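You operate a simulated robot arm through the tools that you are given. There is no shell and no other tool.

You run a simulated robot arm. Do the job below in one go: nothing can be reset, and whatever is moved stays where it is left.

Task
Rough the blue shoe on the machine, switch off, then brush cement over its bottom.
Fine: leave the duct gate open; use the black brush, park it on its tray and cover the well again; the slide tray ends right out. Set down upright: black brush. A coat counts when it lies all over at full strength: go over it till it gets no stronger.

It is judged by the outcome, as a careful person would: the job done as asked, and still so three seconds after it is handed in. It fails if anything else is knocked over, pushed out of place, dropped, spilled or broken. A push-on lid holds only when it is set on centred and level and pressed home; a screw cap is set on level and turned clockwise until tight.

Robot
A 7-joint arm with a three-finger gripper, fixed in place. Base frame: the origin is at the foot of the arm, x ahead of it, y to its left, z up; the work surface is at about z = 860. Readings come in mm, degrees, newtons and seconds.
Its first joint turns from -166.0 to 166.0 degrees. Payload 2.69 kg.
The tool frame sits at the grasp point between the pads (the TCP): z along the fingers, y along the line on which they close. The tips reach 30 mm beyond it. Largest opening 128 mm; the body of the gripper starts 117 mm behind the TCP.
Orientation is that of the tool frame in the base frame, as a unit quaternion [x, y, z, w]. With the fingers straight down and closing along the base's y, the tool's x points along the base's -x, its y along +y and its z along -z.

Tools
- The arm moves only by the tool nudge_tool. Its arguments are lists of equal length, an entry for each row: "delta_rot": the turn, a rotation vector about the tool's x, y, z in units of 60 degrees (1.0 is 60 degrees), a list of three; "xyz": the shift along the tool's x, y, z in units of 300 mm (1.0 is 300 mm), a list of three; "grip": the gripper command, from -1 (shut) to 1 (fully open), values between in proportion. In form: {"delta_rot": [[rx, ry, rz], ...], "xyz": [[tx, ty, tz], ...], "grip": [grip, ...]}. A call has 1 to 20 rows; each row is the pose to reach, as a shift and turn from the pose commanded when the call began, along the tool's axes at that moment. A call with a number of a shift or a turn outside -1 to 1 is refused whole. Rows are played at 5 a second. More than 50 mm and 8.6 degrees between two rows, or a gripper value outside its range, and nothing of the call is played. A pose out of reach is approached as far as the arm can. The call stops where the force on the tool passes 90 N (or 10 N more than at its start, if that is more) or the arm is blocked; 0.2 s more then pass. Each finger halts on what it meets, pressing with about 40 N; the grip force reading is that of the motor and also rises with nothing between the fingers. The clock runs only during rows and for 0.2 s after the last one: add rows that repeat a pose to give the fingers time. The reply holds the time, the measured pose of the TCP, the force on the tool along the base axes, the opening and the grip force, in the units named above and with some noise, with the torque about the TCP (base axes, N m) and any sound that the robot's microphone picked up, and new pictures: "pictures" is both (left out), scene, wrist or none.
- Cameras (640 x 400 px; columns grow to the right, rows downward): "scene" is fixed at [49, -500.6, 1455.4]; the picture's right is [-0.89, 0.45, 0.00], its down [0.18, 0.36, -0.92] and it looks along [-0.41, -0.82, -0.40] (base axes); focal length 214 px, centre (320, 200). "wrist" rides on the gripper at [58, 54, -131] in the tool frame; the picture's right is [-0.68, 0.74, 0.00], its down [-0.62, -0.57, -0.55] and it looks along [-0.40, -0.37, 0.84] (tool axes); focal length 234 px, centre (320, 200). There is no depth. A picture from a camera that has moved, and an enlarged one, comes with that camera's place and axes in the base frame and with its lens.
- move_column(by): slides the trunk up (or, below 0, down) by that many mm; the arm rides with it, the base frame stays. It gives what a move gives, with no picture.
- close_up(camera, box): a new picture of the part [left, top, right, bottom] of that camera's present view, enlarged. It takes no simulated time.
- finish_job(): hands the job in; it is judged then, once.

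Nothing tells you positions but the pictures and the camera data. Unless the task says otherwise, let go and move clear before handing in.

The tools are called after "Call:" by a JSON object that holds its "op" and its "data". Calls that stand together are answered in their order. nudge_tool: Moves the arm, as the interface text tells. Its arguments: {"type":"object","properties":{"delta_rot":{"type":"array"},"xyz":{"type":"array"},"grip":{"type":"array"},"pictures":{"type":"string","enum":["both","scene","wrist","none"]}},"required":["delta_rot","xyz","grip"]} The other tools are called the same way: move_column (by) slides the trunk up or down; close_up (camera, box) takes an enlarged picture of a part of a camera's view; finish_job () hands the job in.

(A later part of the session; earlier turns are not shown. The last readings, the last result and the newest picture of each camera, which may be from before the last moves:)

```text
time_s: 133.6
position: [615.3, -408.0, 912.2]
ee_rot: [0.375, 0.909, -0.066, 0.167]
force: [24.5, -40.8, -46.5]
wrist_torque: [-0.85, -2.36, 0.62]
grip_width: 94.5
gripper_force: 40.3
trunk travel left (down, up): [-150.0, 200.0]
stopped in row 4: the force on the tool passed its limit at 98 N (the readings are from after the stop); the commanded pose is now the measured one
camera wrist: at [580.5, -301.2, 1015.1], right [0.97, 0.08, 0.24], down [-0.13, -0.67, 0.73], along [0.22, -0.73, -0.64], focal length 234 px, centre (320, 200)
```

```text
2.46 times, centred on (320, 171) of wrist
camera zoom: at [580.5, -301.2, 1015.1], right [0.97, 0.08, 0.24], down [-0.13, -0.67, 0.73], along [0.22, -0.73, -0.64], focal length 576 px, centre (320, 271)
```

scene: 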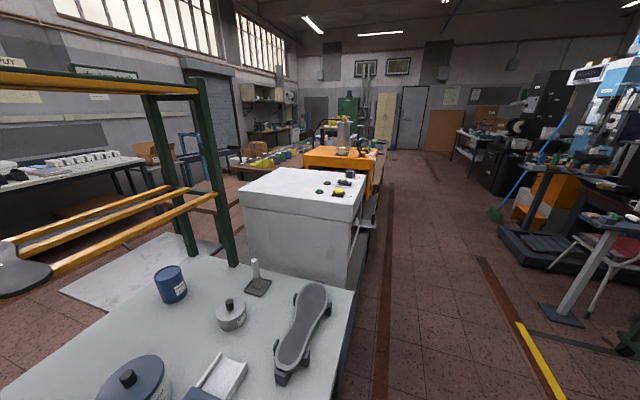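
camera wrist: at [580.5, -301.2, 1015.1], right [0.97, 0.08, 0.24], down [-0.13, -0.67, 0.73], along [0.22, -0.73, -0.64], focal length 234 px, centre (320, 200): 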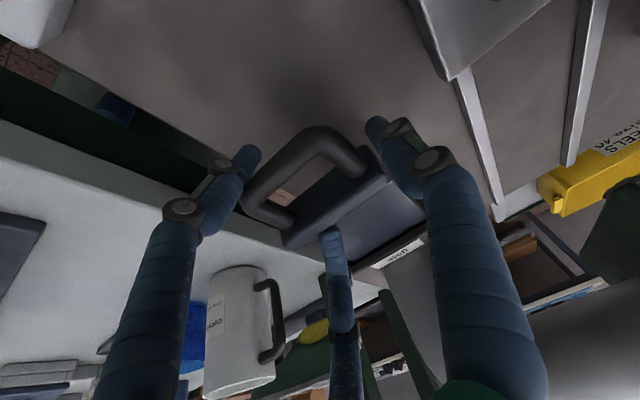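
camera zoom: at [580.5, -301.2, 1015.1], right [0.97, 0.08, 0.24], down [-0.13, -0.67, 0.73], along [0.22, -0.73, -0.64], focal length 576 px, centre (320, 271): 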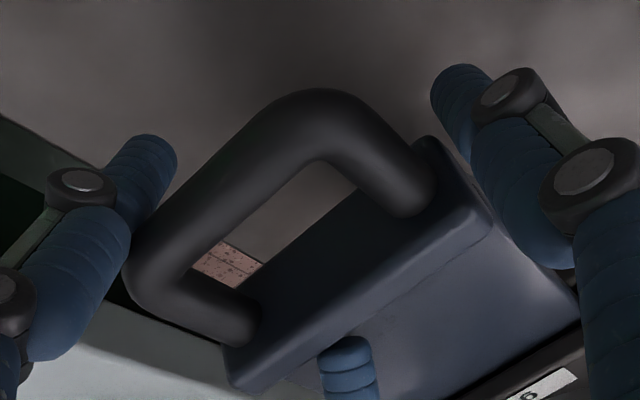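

The blade moves stiffly (only about 6 mm so far, with some upward strain). I'll relieve the lift and keep pulling in 3 mm steps.

Call:
{"op": "nudge_tool", "data": {"delta_rot": [[0, 0, 0], [0, 0, 0], [0, 0, 0], [0, 0, 0], [0, 0, 0]], "xyz": [[0.0045, 0, 0.0125], [0.0139, 0, 0.009], [0.0233, 0, 0.0056], [0.0327, 0, 0.0021], [0.0421, 0, -0.0013]], "grip": [-1, -1, -1, -1, -1], "pictures": "none"}}

```text
time_s: 134.4
position: [615.6, -409.5, 913.2]
ee_rot: [0.376, 0.908, -0.066, 0.172]
force: [23.6, -38.2, -46.5]
wrist_torque: [-0.76, -2.31, 0.52]
grip_width: 94.4
gripper_force: 39.8
trunk travel left (down, up): [-150.0, 200.0]
stopped in row 3: the force on the tool passed its limit at 94 N (the readings are from after the stop); the commanded pose is now the measured one
```

Call:
{"op": "nudge_tool", "data": {"delta_rot": [[0, 0, 0], [0, 0, 0], [0, 0, 0], [0, 0.08, 0], [0, 0.16, 0], [0, 0.24, 0], [0, 0.333, 0]], "xyz": [[0, 0, 0], [0, 0, 0], [-0.03, 0, -0.09], [-0.06, 0, -0.18], [-0.09, 0, -0.27], [-0.12, 0, -0.36], [-0.12, 0, -0.36]], "grip": [0.3, 1, 1, 1, 1, 1, 1], "pictures": "wrist"}}

Call:
{"op": "close_up", "data": {"camera": "wrist", "box": [210, 60, 430, 198]}}

```text
time_s: 136.0
position: [608.1, -401.7, 1030.3]
ee_rot: [0.381, 0.925, -0.001, 0.012]
force: [-1.4, 0.3, 1.2]
wrist_torque: [-0.02, -0.08, 0.0]
grip_width: 128.1
gripper_force: 0.0
trunk travel left (down, up): [-150.0, 200.0]
camera wrist: at [600.9, -322.0, 1160.7], right [1.0, 0.05, 0.02], down [0.03, -0.83, 0.56], along [0.04, -0.56, -0.83], focal length 234 px, centre (320, 200)
```

wrist: 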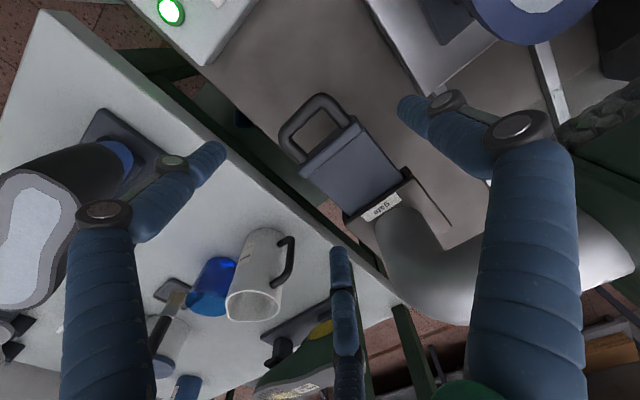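

```text
2.90 times, centred on (320, 129) of wrist
camera zoom: at [600.9, -322.0, 1160.7], right [1.0, 0.05, 0.02], down [0.03, -0.83, 0.56], along [0.04, -0.56, -0.83], focal length 679 px, centre (320, 406)
```

zoom: 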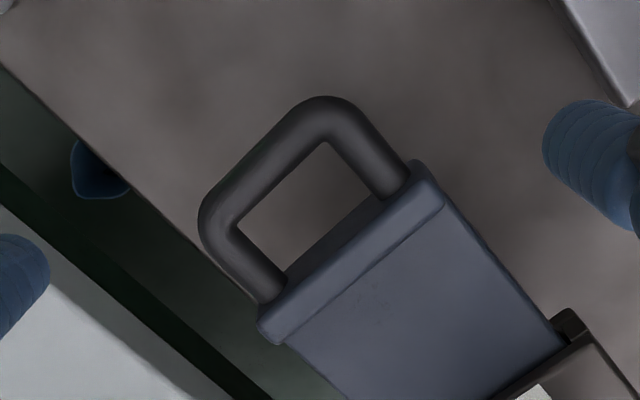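

The blade is back out fully (about 75 mm showing, hard against its out stop), so the gate is properly open. Knowing the hand is only 26 mm deep across the fingers' closing line, the upright grip on the tray bar can go much further in. I'll return to the tray handle in that stance.

Call:
{"op": "nudge_tool", "data": {"delta_rot": [[0, 0, -0.125], [0, 0, -0.25], [0, 0, -0.375], [0, 0, -0.5], [0, 0, -0.625], [0, 0, -0.75]], "xyz": [[0.03, 0.03, -0.1], [0.1, 0.08, -0.16], [0.2, 0.15, -0.167], [0.3, 0.23, -0.167], [0.4, 0.3, -0.167], [0.459, 0.344, -0.167]], "grip": [1, 1, 1, 1, 1, 1], "pictures": "none"}}

```text
time_s: 137.4
position: [583.5, -230.0, 1076.7]
ee_rot: [-0.004, 1.0, -0.006, 0.011]
force: [-0.3, 0.5, -0.2]
wrist_torque: [-0.02, -0.04, -0.02]
grip_width: 127.7
gripper_force: 0.0
trunk travel left (down, up): [-150.0, 200.0]
```

Call:
{"op": "nudge_tool", "data": {"delta_rot": [[-0.003, 0.0026, -0.1236], [-0.006, 0.005, -0.247], [-0.0095, 0.0077, -0.371], [-0.0127, 0.0103, -0.4945], [-0.016, 0.013, -0.618], [-0.019, 0.0154, -0.7417]], "xyz": [[0.0126, 0.0913, 0.03], [0.025, 0.1827, 0.08], [0.0377, 0.274, 0.15], [0.05, 0.3653, 0.22], [0.0628, 0.4567, 0.3], [0.0753, 0.548, 0.389]], "grip": [1, 1, 0.5, 0, -0.3125, -0.3125], "pictures": "wrist"}}

Call:
{"op": "close_up", "data": {"camera": "wrist", "box": [220, 60, 420, 185]}}

```text
time_s: 138.8
position: [562.5, -68.8, 958.1]
ee_rot: [-0.381, 0.924, 0.0, 0.002]
force: [0.7, 0.2, 0.2]
wrist_torque: [0.02, -0.05, -0.01]
grip_width: 43.9
gripper_force: 0.2
trunk travel left (down, up): [-150.0, 200.0]
camera wrist: at [482.0, -73.1, 1089.3], right [-0.04, 1.0, 0.0], down [0.83, 0.03, 0.55], along [0.55, 0.02, -0.84], focal length 234 px, centre (320, 200)
```

wrist: 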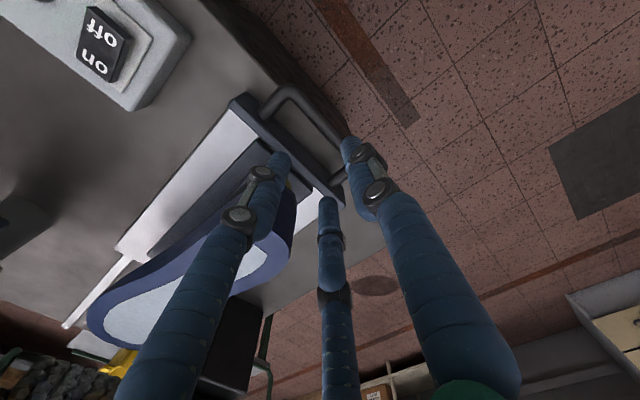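

```text
3.20 times, centred on (320, 122) of wrist
camera zoom: at [482.0, -73.1, 1089.3], right [-0.04, 1.0, 0.0], down [0.83, 0.03, 0.55], along [0.55, 0.02, -0.84], focal length 749 px, centre (320, 448)
```

zoom: 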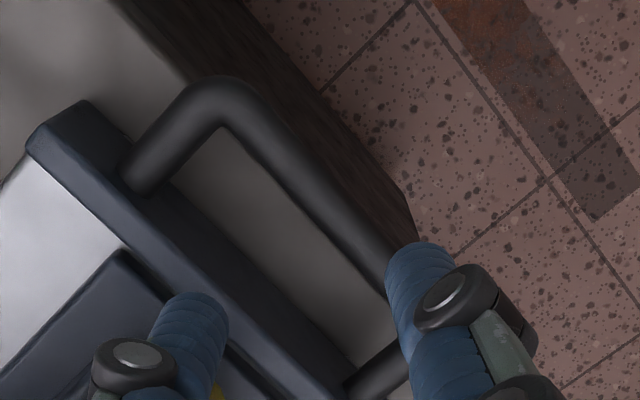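

Bar is at u'≈443, centred near (560,-66). Lower over it and grip.

Call:
{"op": "nudge_tool", "data": {"delta_rot": [[0, 0, 0], [0, 0, 0], [0, 0, 0], [0, 0, 0], [0, 0, 0], [0, 0, 0], [0, 0, 0]], "xyz": [[0, 0.012, 0.06], [0, 0.012, 0.16], [0, 0.012, 0.26], [0, 0.012, 0.343], [0, 0.012, 0.343], [0, 0.012, 0.343], [0, 0.012, 0.343]], "grip": [-0.3125, -0.3125, -0.3125, -0.3125, -1, -1, -1], "pictures": "none"}}

```text
time_s: 140.4
position: [559.8, -66.3, 853.9]
ee_rot: [-0.381, 0.925, -0.001, 0.0]
force: [3.5, -9.9, -17.2]
wrist_torque: [0.1, -0.45, 0.98]
grip_width: 23.6
gripper_force: 44.9
trunk travel left (down, up): [-150.0, 200.0]
```

Call:
{"op": "nudge_tool", "data": {"delta_rot": [[0, 0, 0], [0, 0, 0], [0, 0, 0], [0, 0, 0], [0, 0, 0], [0, 0, 0], [0, 0, 0], [0, 0, 0], [0, 0, 0], [0, 0, 0], [0, 0, 0], [0, 0, 0], [0, 0, 0], [0, 0, 0]], "xyz": [[0, -0.0667, 0], [0, -0.1333, 0], [0, -0.2, 0], [0, -0.2667, 0], [0, -0.3333, 0], [0, -0.4, 0], [0, -0.4667, 0], [0, -0.5333, 0], [0, -0.6, 0], [0, -0.6667, 0], [0, -0.7333, 0], [0, -0.8, 0], [0, -0.8667, 0], [0, -0.9333, 0]], "grip": [-1, -1, -1, -1, -1, -1, -1, -1, -1, -1, -1, -1, -1, -1], "pictures": "wrist"}}

```text
time_s: 143.4
position: [759.6, -266.1, 854.6]
ee_rot: [-0.381, 0.925, 0.0, 0.002]
force: [8.2, -12.5, -32.4]
wrist_torque: [-1.43, -0.18, 1.01]
grip_width: 23.9
gripper_force: 45.0
trunk travel left (down, up): [-150.0, 200.0]
camera wrist: at [678.6, -270.3, 985.8], right [-0.04, 1.0, 0.0], down [0.83, 0.03, 0.55], along [0.55, 0.02, -0.83], focal length 234 px, centre (320, 200)
```

wrist: 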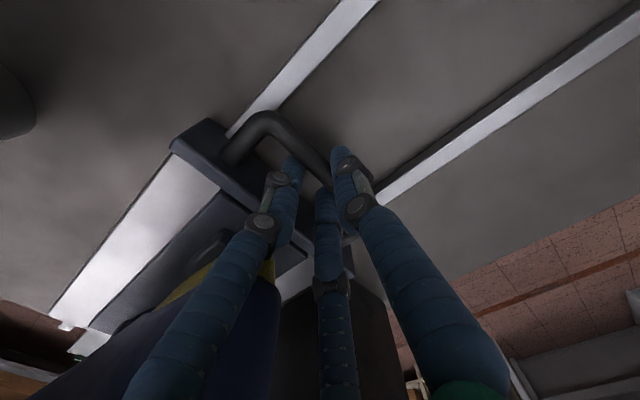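

Call:
{"op": "nudge_tool", "data": {"delta_rot": [[0, 0, 0], [0, 0, 0], [0, 0, 0], [0, 0, 0], [0, 0, 0], [0, 0, 0], [0, 0, 0], [0, 0, 0]], "xyz": [[0, -0.025, 0], [0, -0.05, 0], [0, -0.075, 0], [0, -0.1, 0], [0, -0.125, 0], [0, -0.15, 0], [0, -0.175, 0], [0, -0.2, 0]], "grip": [-1, -1, -1, -1, -1, -1, -1, -1], "pictures": "wrist"}}

```text
time_s: 144.5
position: [772.7, -279.4, 854.7]
ee_rot: [-0.381, 0.925, 0.003, -0.002]
force: [-53.5, 31.8, 24.0]
wrist_torque: [-9.09, -14.2, 0.17]
grip_width: 23.7
gripper_force: 45.2
trunk travel left (down, up): [-150.0, 200.0]
stopped in row 5: the force on the tool passed its limit at 103 N (the readings are from after the stop); the commanded pose is now the measured one
camera wrist: at [692.9, -284.4, 986.6], right [-0.04, 1.0, 0.0], down [0.84, 0.03, 0.54], along [0.54, 0.03, -0.84], focal length 234 px, centre (320, 200)
```

wrist: 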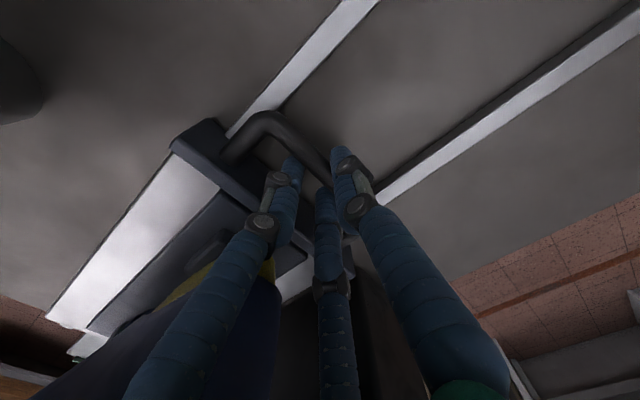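

The wrist met the hood's front at z≈1130 with the tray about 314 mm in. I'll back off slightly and lean the hand back about 12° around the bar to gain room.

Call:
{"op": "nudge_tool", "data": {"delta_rot": [[0, 0, 0], [0.05, 0, 0], [0.1, 0, 0], [0.15, 0, 0], [0.2, 0, 0]], "xyz": [[0, 0.04, 0], [0, 0.045, 0], [0, 0.0495, 0.0005], [0, 0.054, 0.001], [0, 0.0587, 0.002]], "grip": [-1, -1, -1, -1, -1], "pictures": "none"}}

```text
time_s: 145.7
position: [763.7, -269.8, 854.4]
ee_rot: [-0.378, 0.92, -0.094, 0.04]
force: [4.8, -25.8, 24.4]
wrist_torque: [-1.75, 0.2, 0.67]
grip_width: 23.9
gripper_force: 45.2
trunk travel left (down, up): [-150.0, 200.0]
```

Call:
{"op": "nudge_tool", "data": {"delta_rot": [[0, 0, 0], [0, 0, 0], [0, 0, 0], [0, 0, 0], [0, 0, 0], [0, 0, 0]], "xyz": [[0, -0.0261, 0.0054], [0, -0.0522, 0.0108], [0, -0.0783, 0.0163], [0, -0.1044, 0.0217], [0, -0.1305, 0.0271], [0, -0.1566, 0.0325]], "grip": [-1, -1, -1, -1, -1, -1], "pictures": "none"}}

```text
time_s: 147.1
position: [792.3, -298.1, 853.7]
ee_rot: [-0.379, 0.92, -0.092, 0.039]
force: [-53.3, 49.5, 47.0]
wrist_torque: [-7.99, -14.06, 0.39]
grip_width: 23.9
gripper_force: 44.6
trunk travel left (down, up): [-150.0, 200.0]
```

Tray is about 346 mm in. I'll back off a touch, lean a little further back, and try for the last bit so the whole heel passes under the roller.

Call:
{"op": "nudge_tool", "data": {"delta_rot": [[0, 0, 0], [0.05, 0, 0], [0.1, 0, 0], [0.15, 0, 0]], "xyz": [[0, 0.035, -0.0072], [0, 0.0395, -0.0062], [0, 0.044, -0.0052], [0, 0.0485, -0.0042]], "grip": [-1, -1, -1, -1], "pictures": "none"}}

```text
time_s: 148.1
position: [786.4, -293.5, 852.5]
ee_rot: [-0.375, 0.909, -0.167, 0.069]
force: [21.8, -19.3, 24.5]
wrist_torque: [-1.51, -0.15, 0.94]
grip_width: 23.5
gripper_force: 44.2
trunk travel left (down, up): [-150.0, 200.0]
```

Call:
{"op": "nudge_tool", "data": {"delta_rot": [[0, 0, 0], [0, 0, 0], [0, 0, 0], [0, 0, 0], [0, 0, 0], [0, 0, 0]], "xyz": [[0, -0.0156, 0.0059], [0, -0.0312, 0.0118], [0, -0.0467, 0.0178], [0, -0.0623, 0.0237], [0, -0.0779, 0.0296], [0, -0.0935, 0.0355]], "grip": [-1, -1, -1, -1, -1, -1], "pictures": "wrist"}}

```text
time_s: 149.5
position: [805.4, -313.2, 851.2]
ee_rot: [-0.374, 0.91, -0.166, 0.068]
force: [15.4, -14.0, 26.6]
wrist_torque: [-2.05, 0.27, 0.61]
grip_width: 23.9
gripper_force: 44.7
trunk travel left (down, up): [-150.0, 200.0]
camera wrist: at [696.4, -287.5, 955.7], right [0.0, 0.97, -0.26], down [0.67, 0.2, 0.71], along [0.74, -0.17, -0.65], focal length 234 px, centre (320, 200)
```

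wrist: 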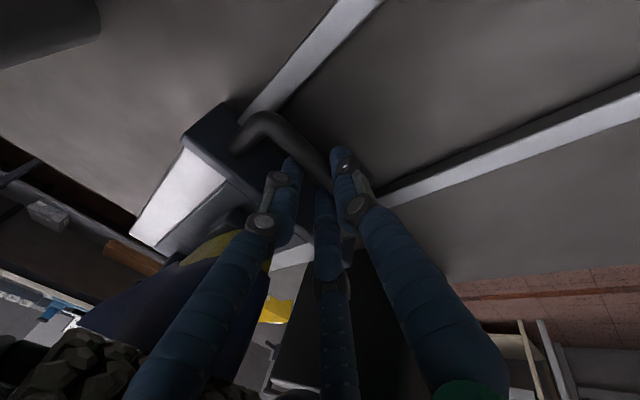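

The tray is now in about 370 mm, so the whole sole including the heel has gone past the roller. Let me look at the roller and sole from here before drawing out.

Call:
{"op": "close_up", "data": {"camera": "wrist", "box": [0, 220, 300, 400]}}

```text
2.13 times, centred on (150, 310) of wrist
camera zoom: at [696.4, -287.5, 955.7], right [0.0, 0.97, -0.26], down [0.67, 0.2, 0.71], along [0.74, -0.17, -0.65], focal length 500 px, centre (683, -35)
```

zoom: 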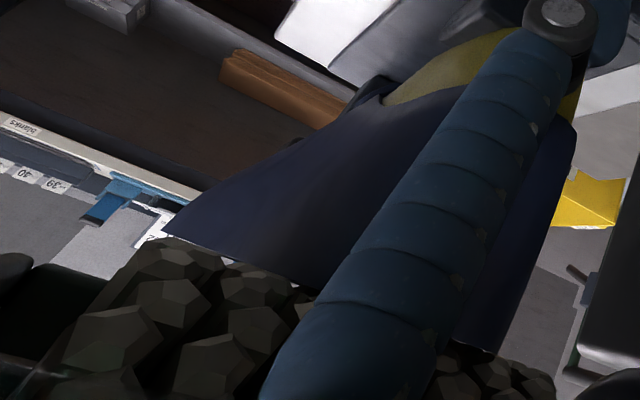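

Call:
{"op": "close_up", "data": {"camera": "wrist", "box": [60, 310, 160, 400]}}

Call:
{"op": "close_up", "data": {"camera": "wrist", "box": [180, 360, 270, 400]}}

```text
4.44 times, centred on (110, 355) of wrist
camera zoom: at [696.4, -287.5, 955.7], right [0.0, 0.97, -0.26], down [0.67, 0.2, 0.71], along [0.74, -0.17, -0.65], focal length 1041 px, centre (1253, -489)
```

zoom: 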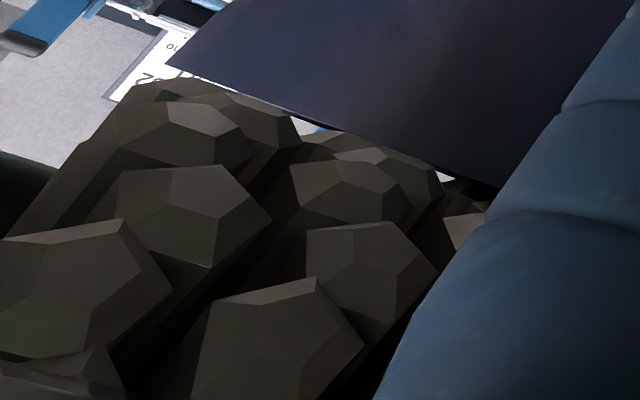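

```text
7.11 times, centred on (225, 380) of wrist
camera zoom: at [696.4, -287.5, 955.7], right [0.0, 0.97, -0.26], down [0.67, 0.2, 0.71], along [0.74, -0.17, -0.65], focal length 1665 px, centre (996, -1080)
```

zoom: 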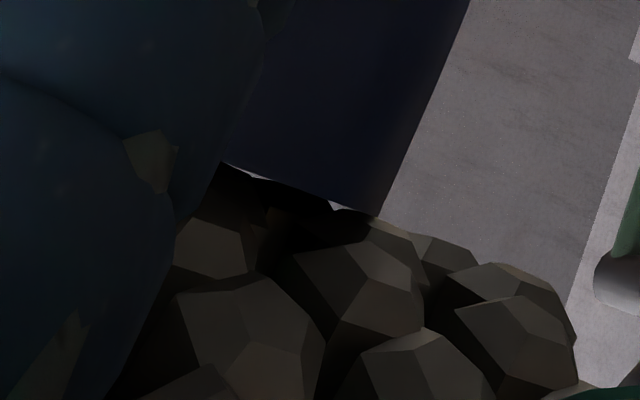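

The roller's knobs just meet the sole plane, so the geometry is right. I'll now draw the tray out slowly (30 mm/s) so every part dwells under the roller.

Call:
{"op": "nudge_tool", "data": {"delta_rot": [[0, 0, 0], [0, 0, 0], [0, 0, 0], [0, 0, 0], [0, 0, 0], [0, 0, 0], [0, 0, 0], [0, 0, 0], [0, 0, 0], [0, 0, 0], [0, 0, 0], [0, 0, 0], [0, 0, 0], [0, 0, 0], [0, 0, 0], [0, 0, 0], [0, 0, 0], [0, 0, 0], [0, 0, 0], [0, 0, 0]], "xyz": [[0, 0.0187, -0.0071], [0, 0.0374, -0.0142], [0, 0.0561, -0.0213], [0, 0.0748, -0.0284], [0, 0.0935, -0.0355], [0, 0.1122, -0.0426], [0, 0.1309, -0.0497], [0, 0.1496, -0.0568], [0, 0.1683, -0.0639], [0, 0.187, -0.071], [0, 0.2057, -0.0781], [0, 0.2244, -0.0852], [0, 0.2431, -0.0923], [0, 0.2618, -0.0994], [0, 0.2805, -0.1065], [0, 0.2992, -0.1136], [0, 0.3179, -0.1207], [0, 0.3366, -0.1278], [0, 0.3553, -0.1349], [0, 0.3739, -0.1421]], "grip": [-1, -1, -1, -1, -1, -1, -1, -1, -1, -1, -1, -1, -1, -1, -1, -1, -1, -1, -1, -1], "pictures": "wrist"}}

Call:
{"op": "close_up", "data": {"camera": "wrist", "box": [0, 250, 240, 400]}}

```text
time_s: 153.7
position: [722.3, -229.9, 851.0]
ee_rot: [-0.374, 0.91, -0.166, 0.068]
force: [14.3, -25.3, 27.1]
wrist_torque: [-1.64, -0.02, 0.88]
grip_width: 23.6
gripper_force: 45.0
trunk travel left (down, up): [-150.0, 200.0]
camera wrist: at [612.3, -203.2, 955.4], right [0.0, 0.97, -0.26], down [0.67, 0.19, 0.71], along [0.74, -0.17, -0.65], focal length 234 px, centre (320, 200)
```

wrist: 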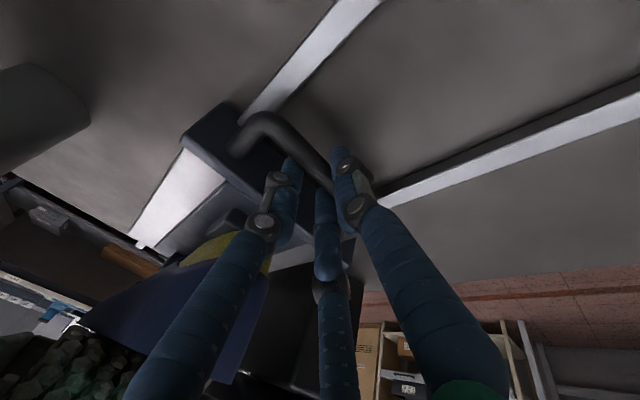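

```text
2.67 times, centred on (120, 325) of wrist
camera zoom: at [612.3, -203.2, 955.4], right [0.0, 0.97, -0.26], down [0.67, 0.19, 0.71], along [0.74, -0.17, -0.65], focal length 624 px, centre (853, -133)
```

zoom: 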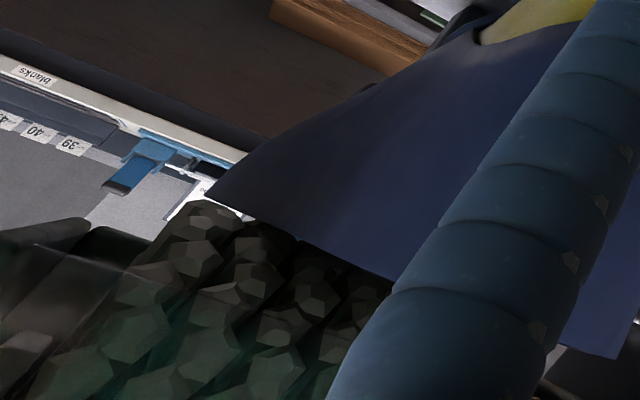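

Call:
{"op": "nudge_tool", "data": {"delta_rot": [[0, 0, 0], [0, 0, 0], [0, 0, 0], [0, 0, 0], [0, 0, 0], [0, 0, 0], [0, 0, 0], [0, 0, 0], [0, 0, 0], [0, 0, 0], [0, 0, 0], [0, 0, 0], [0, 0, 0], [0, 0, 0], [0, 0, 0], [0, 0, 0], [0, 0, 0], [0, 0, 0], [0, 0, 0], [0, 0, 0]], "xyz": [[0, 0.0187, -0.0071], [0, 0.0374, -0.0142], [0, 0.0561, -0.0213], [0, 0.0748, -0.0284], [0, 0.0935, -0.0355], [0, 0.1122, -0.0426], [0, 0.1309, -0.0497], [0, 0.1496, -0.0568], [0, 0.1683, -0.0639], [0, 0.187, -0.071], [0, 0.2057, -0.0781], [0, 0.2244, -0.0852], [0, 0.2431, -0.0923], [0, 0.2618, -0.0994], [0, 0.2805, -0.1065], [0, 0.2992, -0.1136], [0, 0.3179, -0.1207], [0, 0.3366, -0.1278], [0, 0.3553, -0.1349], [0, 0.3739, -0.1421]], "grip": [-1, -1, -1, -1, -1, -1, -1, -1, -1, -1, -1, -1, -1, -1, -1, -1, -1, -1, -1, -1], "pictures": "none"}}

```text
time_s: 157.9
position: [638.8, -144.2, 850.6]
ee_rot: [-0.375, 0.91, -0.164, 0.068]
force: [3.3, -18.4, 27.1]
wrist_torque: [-0.98, 0.22, 0.98]
grip_width: 23.7
gripper_force: 45.1
trunk travel left (down, up): [-150.0, 200.0]
```

Call:
{"op": "nudge_tool", "data": {"delta_rot": [[0, 0, 0], [0, 0, 0], [0, 0, 0], [0, 0, 0], [0, 0, 0], [0, 0, 0], [0, 0, 0], [0, 0, 0], [0, 0, 0], [0, 0, 0], [-0.07, 0, 0], [-0.14, 0, 0], [-0.21, 0, 0], [-0.28, 0, 0], [-0.35, 0, 0]], "xyz": [[0, 0.0343, -0.013], [0, 0.0685, -0.026], [0, 0.1028, -0.0391], [0, 0.1371, -0.0521], [0, 0.1713, -0.0651], [0, 0.2056, -0.0781], [0, 0.2399, -0.0912], [0, 0.2742, -0.1042], [0, 0.3085, -0.1172], [0, 0.3427, -0.1302], [0, 0.3363, -0.1291], [0, 0.3299, -0.128], [0, 0.3235, -0.1268], [0, 0.3171, -0.1257], [0, 0.3107, -0.1246]], "grip": [-1, -1, -1, -1, -1, -1, -1, -1, -1, -1, -1, -1, -1, -1, -1], "pictures": "none"}}

```text
time_s: 161.1
position: [567.2, -72.3, 850.9]
ee_rot: [-0.38, 0.925, 0.005, -0.004]
force: [-0.9, 0.2, -34.7]
wrist_torque: [-0.29, 0.04, 0.95]
grip_width: 23.5
gripper_force: 45.3
trunk travel left (down, up): [-150.0, 200.0]
```

Call:
{"op": "nudge_tool", "data": {"delta_rot": [[0, 0, 0], [0, 0, 0], [0, 0, 0], [0, 0, 0], [0, 0, 0], [0, 0, 0]], "xyz": [[0, 0.0133, 0], [0, 0.0267, 0], [0, 0.04, 0], [0, 0.0533, 0], [0, 0.0667, 0], [0, 0.08, 0]], "grip": [-1, -1, -1, -1, -1, -1], "pictures": "none"}}

```text
time_s: 162.5
position: [553.5, -57.7, 852.1]
ee_rot: [-0.38, 0.925, 0.004, -0.001]
force: [2.9, -38.2, -34.3]
wrist_torque: [-0.54, -0.35, 1.24]
grip_width: 24.1
gripper_force: 44.9
trunk travel left (down, up): [-150.0, 200.0]
```

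Call:
{"op": "nudge_tool", "data": {"delta_rot": [[0, 0, 0], [0, 0, 0], [0, 0, 0]], "xyz": [[0, 0.01, 0], [0, 0.02, 0], [0, 0.03, 0]], "grip": [-1, -1, -1], "pictures": "none"}}

```text
time_s: 163.2
position: [555.0, -56.8, 854.5]
ee_rot: [-0.38, 0.925, 0.001, 0.005]
force: [10.9, -30.2, -24.6]
wrist_torque: [-0.91, -0.05, 1.02]
grip_width: 23.9
gripper_force: 45.1
trunk travel left (down, up): [-150.0, 200.0]
stopped in row 3: the force on the tool passed its limit at 96 N (the readings are from after the stop); the commanded pose is now the measured one
```

The tray is against its out stop. I'll release, lift and inspect the sole again.

Call:
{"op": "nudge_tool", "data": {"delta_rot": [[0, 0, 0], [0, 0, 0], [0, 0, 0], [0, 0, 0], [0, 0, 0], [0, 0, 0], [0, 0, 0], [0, 0, 0], [0, 0, 0], [0, 0, 0]], "xyz": [[0, 0, 0], [0, 0, 0], [0, 0, -0.15], [0, 0, -0.3], [0, 0, -0.45], [0, 0, -0.6], [-0.01, -0.15, -0.67], [-0.02, -0.3, -0.74], [-0.03, -0.45, -0.81], [-0.044, -0.6, -0.877]], "grip": [-0.3125, -0.3125, -0.3125, -0.3125, 0, 0.5, 1, 1, 1, 1], "pictures": "wrist"}}

Call:
{"op": "close_up", "data": {"camera": "wrist", "box": [140, 20, 440, 208]}}

Call:
{"op": "close_up", "data": {"camera": "wrist", "box": [230, 60, 350, 135]}}

```text
time_s: 165.4
position: [685.6, -175.0, 1121.1]
ee_rot: [-0.38, 0.925, 0.0, 0.003]
force: [-0.6, -0.2, -0.4]
wrist_torque: [0.0, -0.06, -0.01]
grip_width: 128.0
gripper_force: 0.0
trunk travel left (down, up): [-150.0, 200.0]
camera wrist: at [605.3, -178.6, 1251.3], right [-0.04, 1.0, 0.0], down [0.83, 0.03, 0.55], along [0.55, 0.02, -0.83], focal length 234 px, centre (320, 200)
```

wrist: 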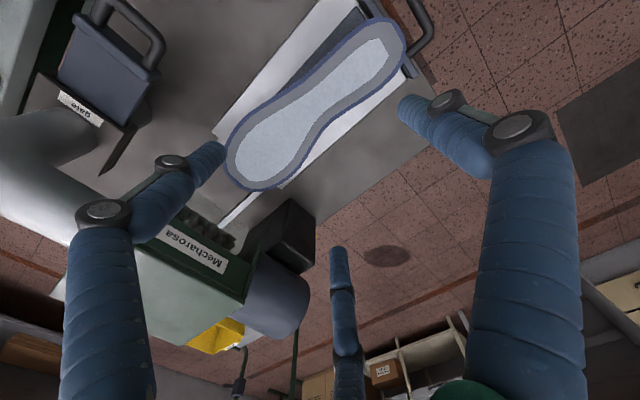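

```text
2.13 times, centred on (290, 114) of wrist
camera zoom: at [605.3, -178.6, 1251.3], right [-0.04, 1.0, 0.0], down [0.83, 0.03, 0.55], along [0.55, 0.02, -0.83], focal length 498 px, centre (384, 383)
```

zoom: 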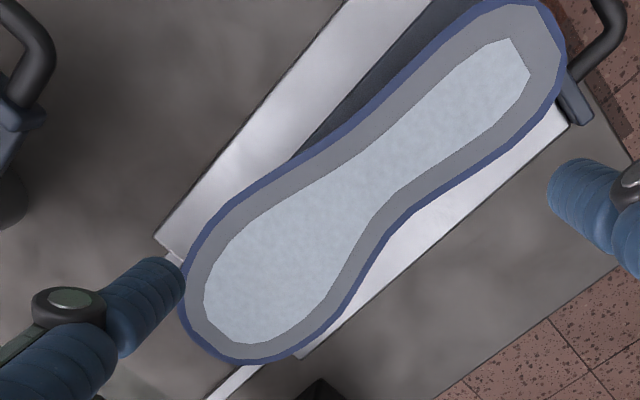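

```text
5.33 times, centred on (290, 98) of wrist
camera zoom: at [605.3, -178.6, 1251.3], right [-0.04, 1.0, 0.0], down [0.83, 0.03, 0.55], along [0.55, 0.02, -0.83], focal length 1249 px, centre (480, 747)
```

zoom: 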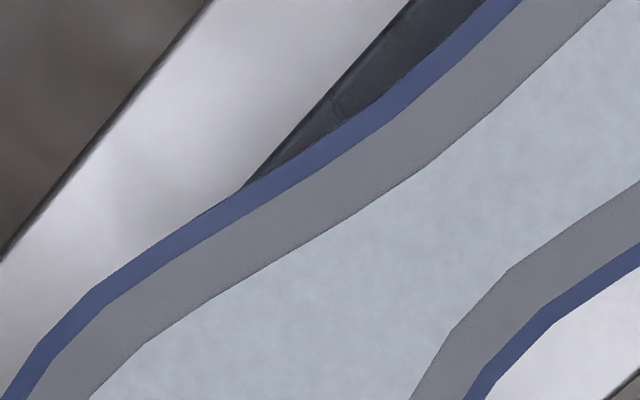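

The roughing has taken: the margin is now scuffed grey all round with a thin blue edge, just like the finished black shoe. Next I'll switch the machine off by pressing the "off" end at about (480,-246).

Call:
{"op": "nudge_tool", "data": {"delta_rot": [[0, 0, 0.125], [0, 0, 0.25], [0, 0, 0.375], [0, 0, 0.5], [0, 0, 0.625], [0, 0, 0.747]], "xyz": [[0.053, 0.025, 0], [0.106, 0.05, 0.03], [0.16, 0.076, 0.07], [0.213, 0.101, 0.12], [0.266, 0.126, 0.16], [0.319, 0.151, 0.2]], "grip": [-1, -1, -1, -1, -1, -1], "pictures": "none"}}

```text
time_s: 166.8
position: [589.1, -207.9, 1058.6]
ee_rot: [0.002, 1.0, 0.002, 0.004]
force: [0.4, 0.0, -0.6]
wrist_torque: [0.03, -0.01, 0.0]
grip_width: 1.9
gripper_force: 31.6
trunk travel left (down, up): [-150.0, 200.0]
```

Call:
{"op": "nudge_tool", "data": {"delta_rot": [[0, 0, 0.123], [0, 0, 0.245], [0, 0, 0.368], [0, 0, 0.49], [0, 0, 0.613], [0, 0, 0.735]], "xyz": [[0.0606, -0.0217, 0.04], [0.121, -0.043, 0.08], [0.182, -0.065, 0.14], [0.242, -0.087, 0.2], [0.303, -0.108, 0.28], [0.3633, -0.13, 0.362]], "grip": [-1, -1, -1, -1, -1, -1], "pictures": "wrist"}}

Call:
{"op": "close_up", "data": {"camera": "wrist", "box": [240, 90, 400, 190]}}

```text
time_s: 168.2
position: [480.3, -247.4, 947.6]
ee_rot: [0.377, 0.926, 0.003, 0.004]
force: [-0.1, 0.2, 0.3]
wrist_torque: [-0.03, 0.01, 0.01]
grip_width: 2.3
gripper_force: 31.4
trunk travel left (down, up): [-150.0, 200.0]
camera wrist: at [473.3, -169.6, 1080.2], right [1.0, 0.05, 0.01], down [0.04, -0.84, 0.55], along [0.04, -0.55, -0.84], focal length 234 px, centre (320, 200)
```

wrist: 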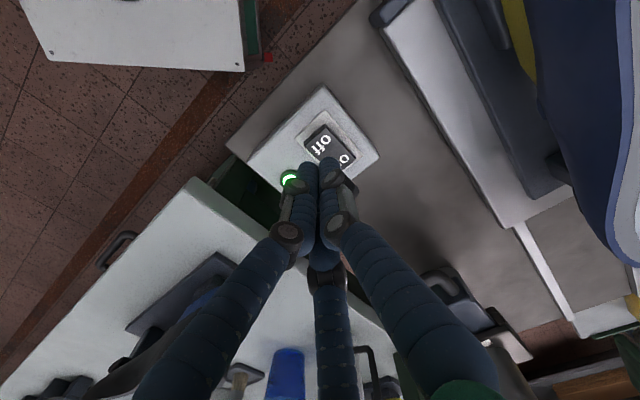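

```text
4.00 times, centred on (320, 140) of wrist
camera zoom: at [473.3, -169.6, 1080.2], right [1.0, 0.05, 0.01], down [0.04, -0.84, 0.55], along [0.04, -0.55, -0.84], focal length 937 px, centre (320, 440)
```

zoom: 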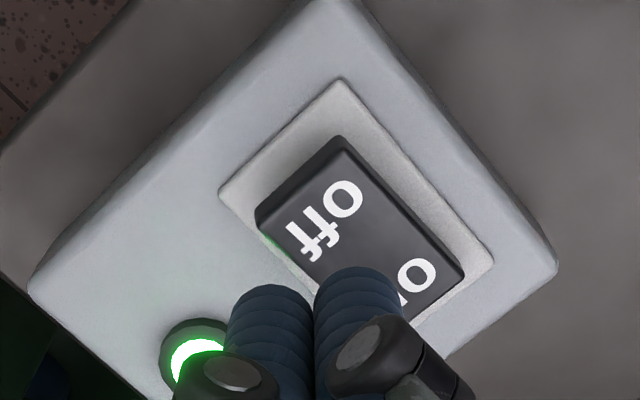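

Aligned over "off". Pressing down.

Call:
{"op": "nudge_tool", "data": {"delta_rot": [[0, 0, 0], [0, 0, 0], [0, 0, 0], [0, 0, 0], [0, 0, 0], [0, 0, 0]], "xyz": [[0, -0.003, 0.12], [0, -0.003, 0.19], [0, -0.003, 0.205], [0, -0.003, 0.215], [0, -0.003, 0.222], [0, -0.003, 0.229]], "grip": [-1, -1, -1, -1, -1, -1], "pictures": "wrist"}}

```text
time_s: 169.6
position: [478.8, -246.9, 880.7]
ee_rot: [0.376, 0.926, 0.003, 0.003]
force: [-0.6, 0.4, -0.5]
wrist_torque: [0.01, -0.01, -0.02]
grip_width: 2.4
gripper_force: 31.3
trunk travel left (down, up): [-150.0, 200.0]
camera wrist: at [473.0, -169.1, 1012.4], right [1.0, 0.06, 0.01], down [0.04, -0.84, 0.55], along [0.04, -0.54, -0.84], focal length 234 px, centre (320, 200)
```

wrist: 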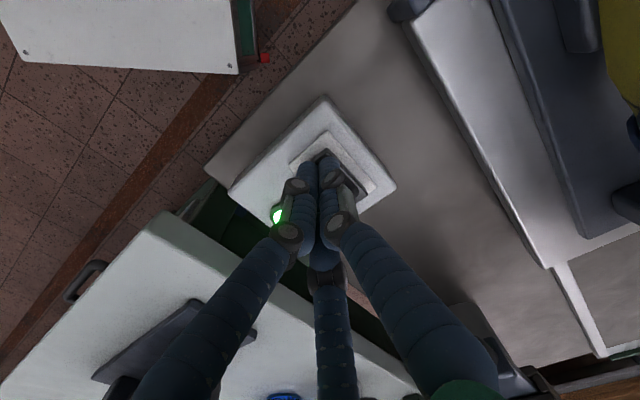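

Call:
{"op": "nudge_tool", "data": {"delta_rot": [[0, 0, 0], [0, 0, 0], [0, 0, 0]], "xyz": [[0, 0, 0.01], [0, 0, 0.02], [0, 0, 0.03]], "grip": [-1, -1, -1], "pictures": "wrist"}}

```text
time_s: 170.3
position: [479.6, -247.6, 879.6]
ee_rot: [0.377, 0.926, 0.002, 0.006]
force: [-24.7, 14.2, 59.0]
wrist_torque: [-0.49, 0.42, -0.44]
grip_width: 2.2
gripper_force: 31.5
trunk travel left (down, up): [-150.0, 200.0]
stopped in row 3: the force on the tool passed its limit at 101 N (the readings are from after the stop); the commanded pose is now the measured one
camera wrist: at [472.5, -168.9, 1010.8], right [1.0, 0.05, 0.01], down [0.04, -0.83, 0.55], along [0.04, -0.55, -0.84], focal length 234 px, centre (320, 200)
```

wrist: 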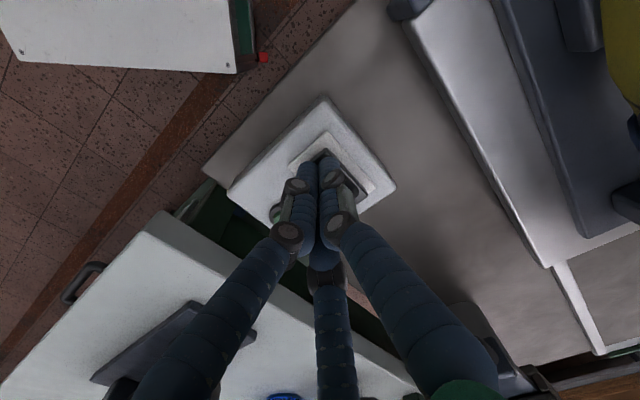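

The lamp has gone out. I'll rise and verify.

Call:
{"op": "nudge_tool", "data": {"delta_rot": [[0, 0, 0], [0, 0, 0], [0, 0, 0], [0, 0, 0]], "xyz": [[0, 0, -0.12], [0, 0, -0.28], [0, 0, -0.43], [0, 0, -0.58]], "grip": [-1, -1, 0, 1], "pictures": "wrist"}}

Call:
{"op": "close_up", "data": {"camera": "wrist", "box": [260, 60, 380, 135]}}

```text
time_s: 171.3
position: [479.3, -247.7, 1048.9]
ee_rot: [0.376, 0.927, 0.002, 0.004]
force: [0.3, 0.3, 0.0]
wrist_torque: [0.04, 0.05, -0.02]
grip_width: 127.3
gripper_force: 0.1
trunk travel left (down, up): [-150.0, 200.0]
camera wrist: at [473.3, -169.5, 1181.3], right [1.0, 0.06, 0.01], down [0.04, -0.84, 0.55], along [0.04, -0.55, -0.84], focal length 234 px, centre (320, 200)
```

wrist: 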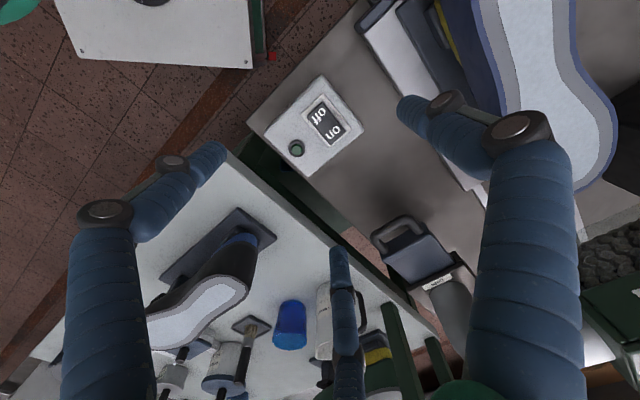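

```text
5.33 times, centred on (320, 98) of wrist
camera zoom: at [473.3, -169.5, 1181.3], right [1.0, 0.06, 0.01], down [0.04, -0.84, 0.55], along [0.04, -0.55, -0.84], focal length 1249 px, centre (320, 747)
```

zoom: 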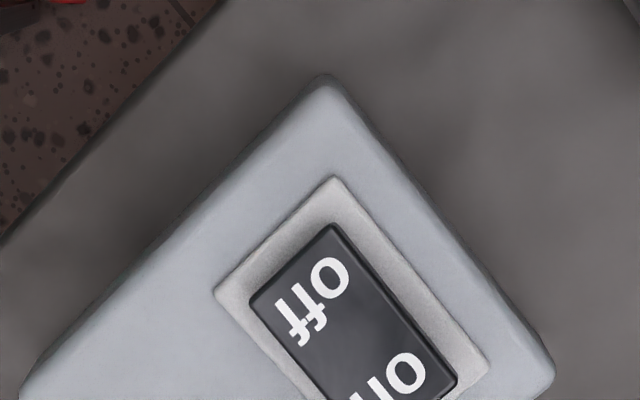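

Machine off, rocker set to off. Now for cementing: I'll move over the bench to view the black brush, the well and its cover closely.

Call:
{"op": "nudge_tool", "data": {"delta_rot": [[0, 0, -0.06], [0, 0, -0.12], [0, 0, -0.185], [0, 0, -0.247], [0, 0, -0.31], [0, 0, -0.37]], "xyz": [[-0.03, -0.14, -0.04], [-0.06, -0.285, -0.08], [-0.095, -0.43, -0.12], [-0.127, -0.577, -0.16], [-0.159, -0.72, -0.18], [-0.19, -0.865, -0.2]], "grip": [1, 1, 1, 1, 1, 1], "pictures": "none"}}

```text
time_s: 172.7
position: [338.4, -473.6, 1107.0]
ee_rot: [0.191, 0.982, 0.001, 0.003]
force: [0.2, -0.3, -0.7]
wrist_torque: [-0.02, -0.01, -0.02]
grip_width: 128.0
gripper_force: 0.1
trunk travel left (down, up): [-150.0, 200.0]
```

Call:
{"op": "nudge_tool", "data": {"delta_rot": [[0, 0, -0.06], [0, 0, -0.12], [0, 0, -0.184], [0, 0, -0.245], [0, 0, -0.306], [0, 0, -0.367]], "xyz": [[0.024, -0.145, -0.02], [0.048, -0.29, -0.04], [0.072, -0.435, -0.06], [0.096, -0.58, -0.08], [0.12, -0.725, -0.09], [0.144, -0.871, -0.1]], "grip": [1, 1, 1, 1, 1, 1], "pictures": "wrist"}}

Call:
{"op": "close_up", "data": {"camera": "wrist", "box": [170, 60, 410, 210]}}

```text
time_s: 174.1
position: [199.8, -700.4, 1137.9]
ee_rot: [0.001, 1.0, 0.002, 0.004]
force: [-0.1, -0.3, 0.1]
wrist_torque: [0.0, 0.0, 0.01]
grip_width: 127.9
gripper_force: 0.0
trunk travel left (down, up): [-150.0, 200.0]
camera wrist: at [139.6, -647.3, 1268.2], right [0.68, 0.74, 0.01], down [0.61, -0.57, 0.55], along [0.41, -0.37, -0.83], focal length 234 px, centre (320, 200)
```

wrist: 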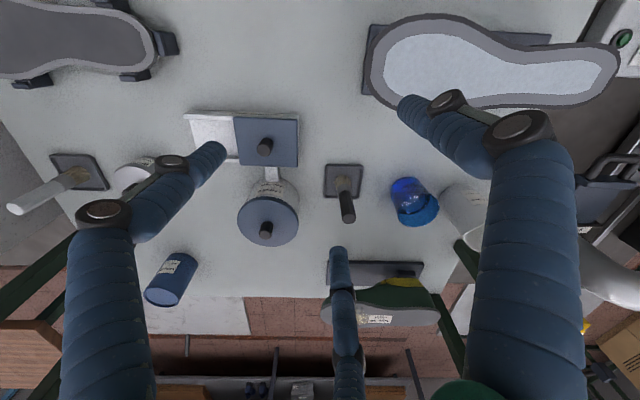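

```text
2.67 times, centred on (290, 135) of wrist
camera zoom: at [139.6, -647.3, 1268.2], right [0.68, 0.74, 0.01], down [0.61, -0.57, 0.55], along [0.41, -0.37, -0.83], focal length 624 px, centre (400, 373)
```

zoom: 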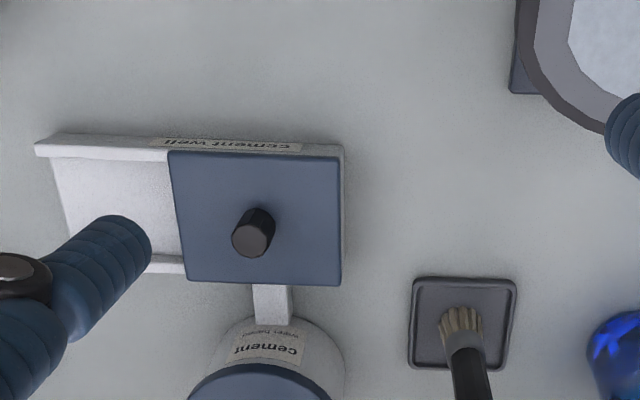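

The "cement well" has a blue cover with a knob (centre ≈(183,-804)) over its right half with side rails running left, fed by the cement tank; the black brush stands on its tray at (338,-763). Let me zoom for details.

Call:
{"op": "close_up", "data": {"camera": "wrist", "box": [180, 100, 310, 180]}}

Call:
{"op": "close_up", "data": {"camera": "wrist", "box": [310, 150, 390, 230]}}

Call:
{"op": "close_up", "data": {"camera": "wrist", "box": [220, 150, 460, 300]}}

```text
4.92 times, centred on (245, 140) of wrist
camera zoom: at [139.6, -647.3, 1268.2], right [0.68, 0.74, 0.01], down [0.61, -0.57, 0.55], along [0.41, -0.37, -0.83], focal length 1153 px, centre (689, 495)
```

zoom: 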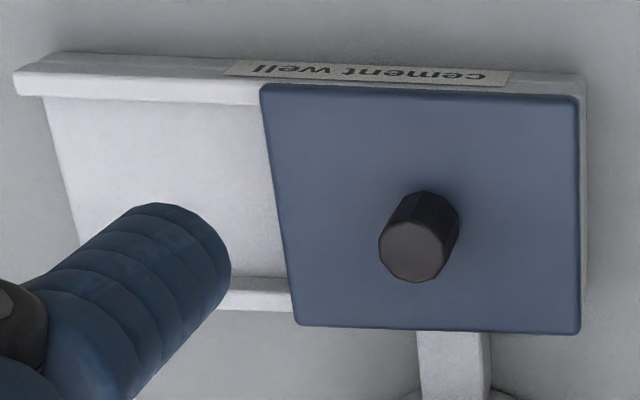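

```text
5.00 times, centred on (350, 190) of wrist
camera zoom: at [139.6, -647.3, 1268.2], right [0.68, 0.74, 0.01], down [0.61, -0.57, 0.55], along [0.41, -0.37, -0.83], focal length 1171 px, centre (170, 250)
```

zoom: 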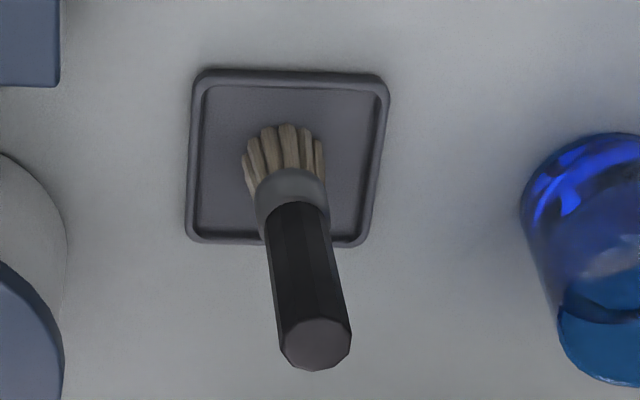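

```text
2.67 times, centred on (340, 225) of wrist
camera zoom: at [139.6, -647.3, 1268.2], right [0.68, 0.74, 0.01], down [0.61, -0.57, 0.55], along [0.41, -0.37, -0.83], focal length 624 px, centre (267, 133)
```

zoom: 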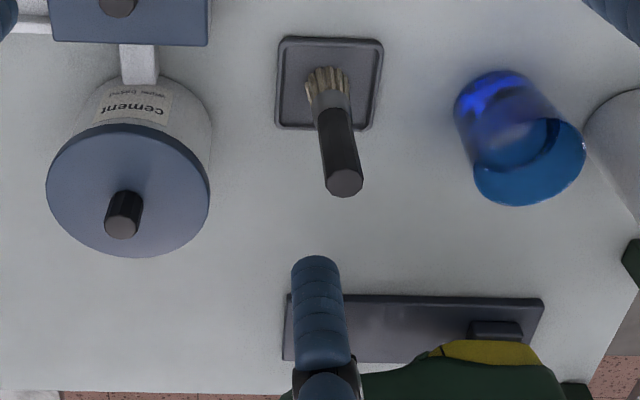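

Everything is clear: a round black brush about 120 mm tall, and a plate cover with knob sliding on the well's rails. I'll go over the knob with the hand turned along the rails.

Call:
{"op": "nudge_tool", "data": {"delta_rot": [[0.001, 0.001, 0.125], [0.002, 0.002, 0.25], [0.003, 0.003, 0.374], [0.0045, 0.004, 0.499], [0.0056, 0.005, 0.623], [0.0067, 0.0057, 0.748]], "xyz": [[0.01, -0.058, 0.06], [0.02, -0.116, 0.13], [0.03, -0.174, 0.21], [0.04, -0.232, 0.3], [0.05, -0.29, 0.4], [0.06, -0.347, 0.525]], "grip": [0.5, 0, -0.2, -0.2, -0.2, -0.2], "pictures": "wrist"}}

Call:
{"op": "close_up", "data": {"camera": "wrist", "box": [210, 70, 430, 208]}}

```text
time_s: 175.5
position: [184.1, -805.4, 978.3]
ee_rot: [0.383, 0.924, -0.001, 0.002]
force: [-0.2, 0.7, 0.6]
wrist_torque: [-0.02, 0.0, -0.01]
grip_width: 51.2
gripper_force: 0.0
trunk travel left (down, up): [-150.0, 200.0]
camera wrist: at [179.0, -726.3, 1109.7], right [1.0, 0.04, 0.0], down [0.03, -0.83, 0.55], along [0.02, -0.55, -0.83], focal length 234 px, centre (320, 200)
```

wrist: 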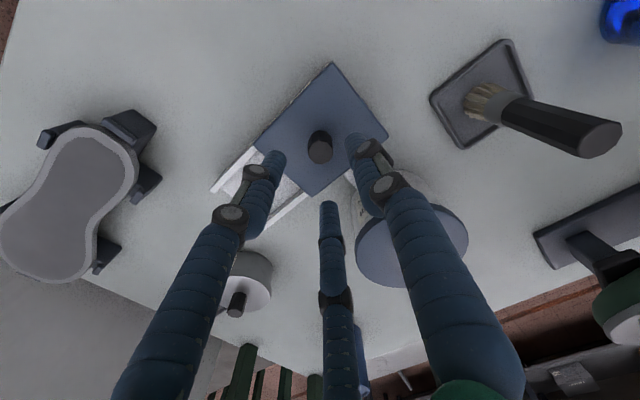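

```text
2.90 times, centred on (320, 139) of wrist
camera zoom: at [179.0, -726.3, 1109.7], right [1.0, 0.04, 0.0], down [0.03, -0.83, 0.55], along [0.02, -0.55, -0.83], focal length 679 px, centre (320, 377)
```

zoom: 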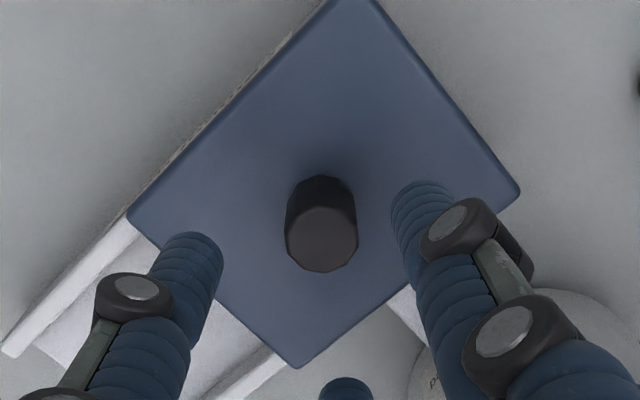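

The fingers straddle the knob. Lowering to it and closing.

Call:
{"op": "nudge_tool", "data": {"delta_rot": [[0, 0, 0], [0, 0, 0], [0, 0, 0], [0, 0, 0], [0, 0, 0], [0, 0, 0]], "xyz": [[0, 0, 0.1], [0, 0, 0.16], [0, 0, 0.187], [0, 0, 0.187], [0, 0, 0.187], [0, 0, 0.187]], "grip": [-0.2, -0.2, -0.2, -1, -1, -1], "pictures": "none"}}

```text
time_s: 176.9
position: [184.3, -805.2, 928.8]
ee_rot: [0.382, 0.924, -0.005, 0.004]
force: [2.8, -3.3, 69.5]
wrist_torque: [0.48, 0.11, -0.27]
grip_width: 24.4
gripper_force: 45.2
trunk travel left (down, up): [-150.0, 200.0]
```

Knob held (24 mm), but I'm pressing on the cover, so I'll ease up 7 mm, then try sliding it along the rails.

Call:
{"op": "nudge_tool", "data": {"delta_rot": [[0, 0, 0], [0, 0, 0], [0, 0, 0]], "xyz": [[0, 0, -0.0233], [0, -0.015, -0.0233], [0, -0.03, -0.0233]], "grip": [-1, -1, -1], "pictures": "wrist"}}

```text
time_s: 177.7
position: [177.6, -810.9, 930.2]
ee_rot: [0.382, 0.924, -0.001, 0.001]
force: [19.3, -19.7, 28.4]
wrist_torque: [-0.66, -0.7, -0.35]
grip_width: 23.9
gripper_force: 45.2
trunk travel left (down, up): [-150.0, 200.0]
camera wrist: at [174.0, -732.1, 1060.2], right [1.0, 0.04, 0.0], down [0.04, -0.83, 0.55], along [0.03, -0.55, -0.83], focal length 234 px, centre (320, 200)
```

wrist: 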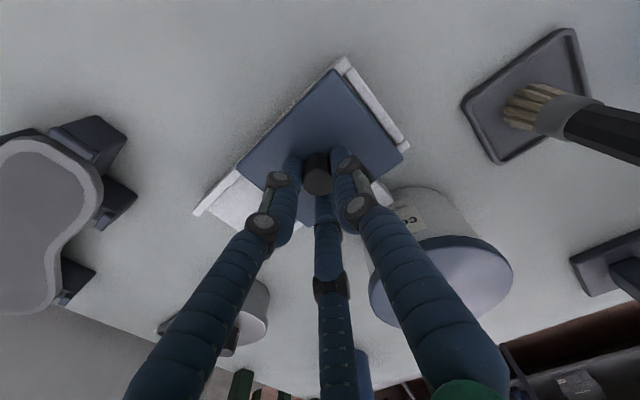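

The cover slides along the rails. I'll relieve the side and down load a little and keep sliding it left.

Call:
{"op": "nudge_tool", "data": {"delta_rot": [[0, 0, 0], [0, 0, 0], [0, 0, 0], [0, 0, 0], [0, 0, 0], [0, 0, 0], [0, 0, 0], [0, 0, 0]], "xyz": [[-0.007, -0.01, -0.01], [-0.007, -0.05, -0.01], [-0.007, -0.09, -0.01], [-0.007, -0.13, -0.01], [-0.007, -0.17, -0.01], [-0.007, -0.2, -0.01], [-0.007, -0.23, -0.01], [-0.007, -0.25, -0.01]], "grip": [-1, -1, -1, -1, -1, -1, -1, -1], "pictures": "wrist"}}

Call:
{"op": "close_up", "data": {"camera": "wrist", "box": [230, 40, 480, 200]}}

```text
time_s: 179.5
position: [124.5, -864.0, 928.9]
ee_rot: [0.383, 0.924, 0.002, 0.0]
force: [-6.3, 7.4, -16.9]
wrist_torque: [0.25, 0.15, -0.08]
grip_width: 23.6
gripper_force: 44.7
trunk travel left (down, up): [-150.0, 200.0]
camera wrist: at [120.6, -785.9, 1060.9], right [1.0, 0.04, 0.0], down [0.04, -0.84, 0.55], along [0.03, -0.55, -0.84], focal length 234 px, centre (320, 200)
```

wrist: 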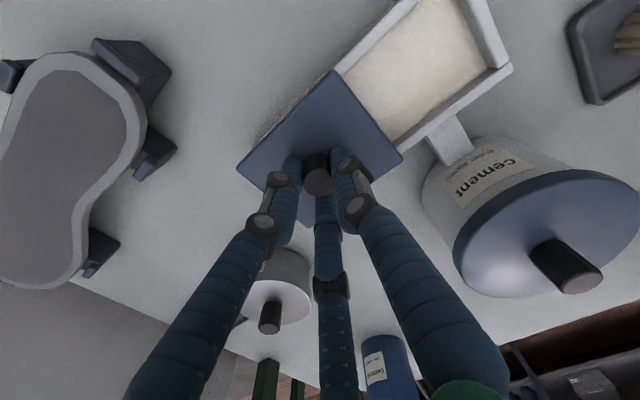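

```text
2.50 times, centred on (355, 120) of wrist
camera zoom: at [120.6, -785.9, 1060.9], right [1.0, 0.04, 0.0], down [0.04, -0.84, 0.55], along [0.03, -0.55, -0.84], focal length 585 px, centre (232, 400)
```

zoom: 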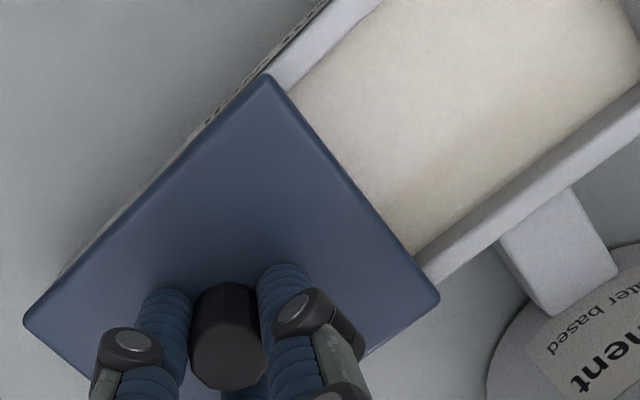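

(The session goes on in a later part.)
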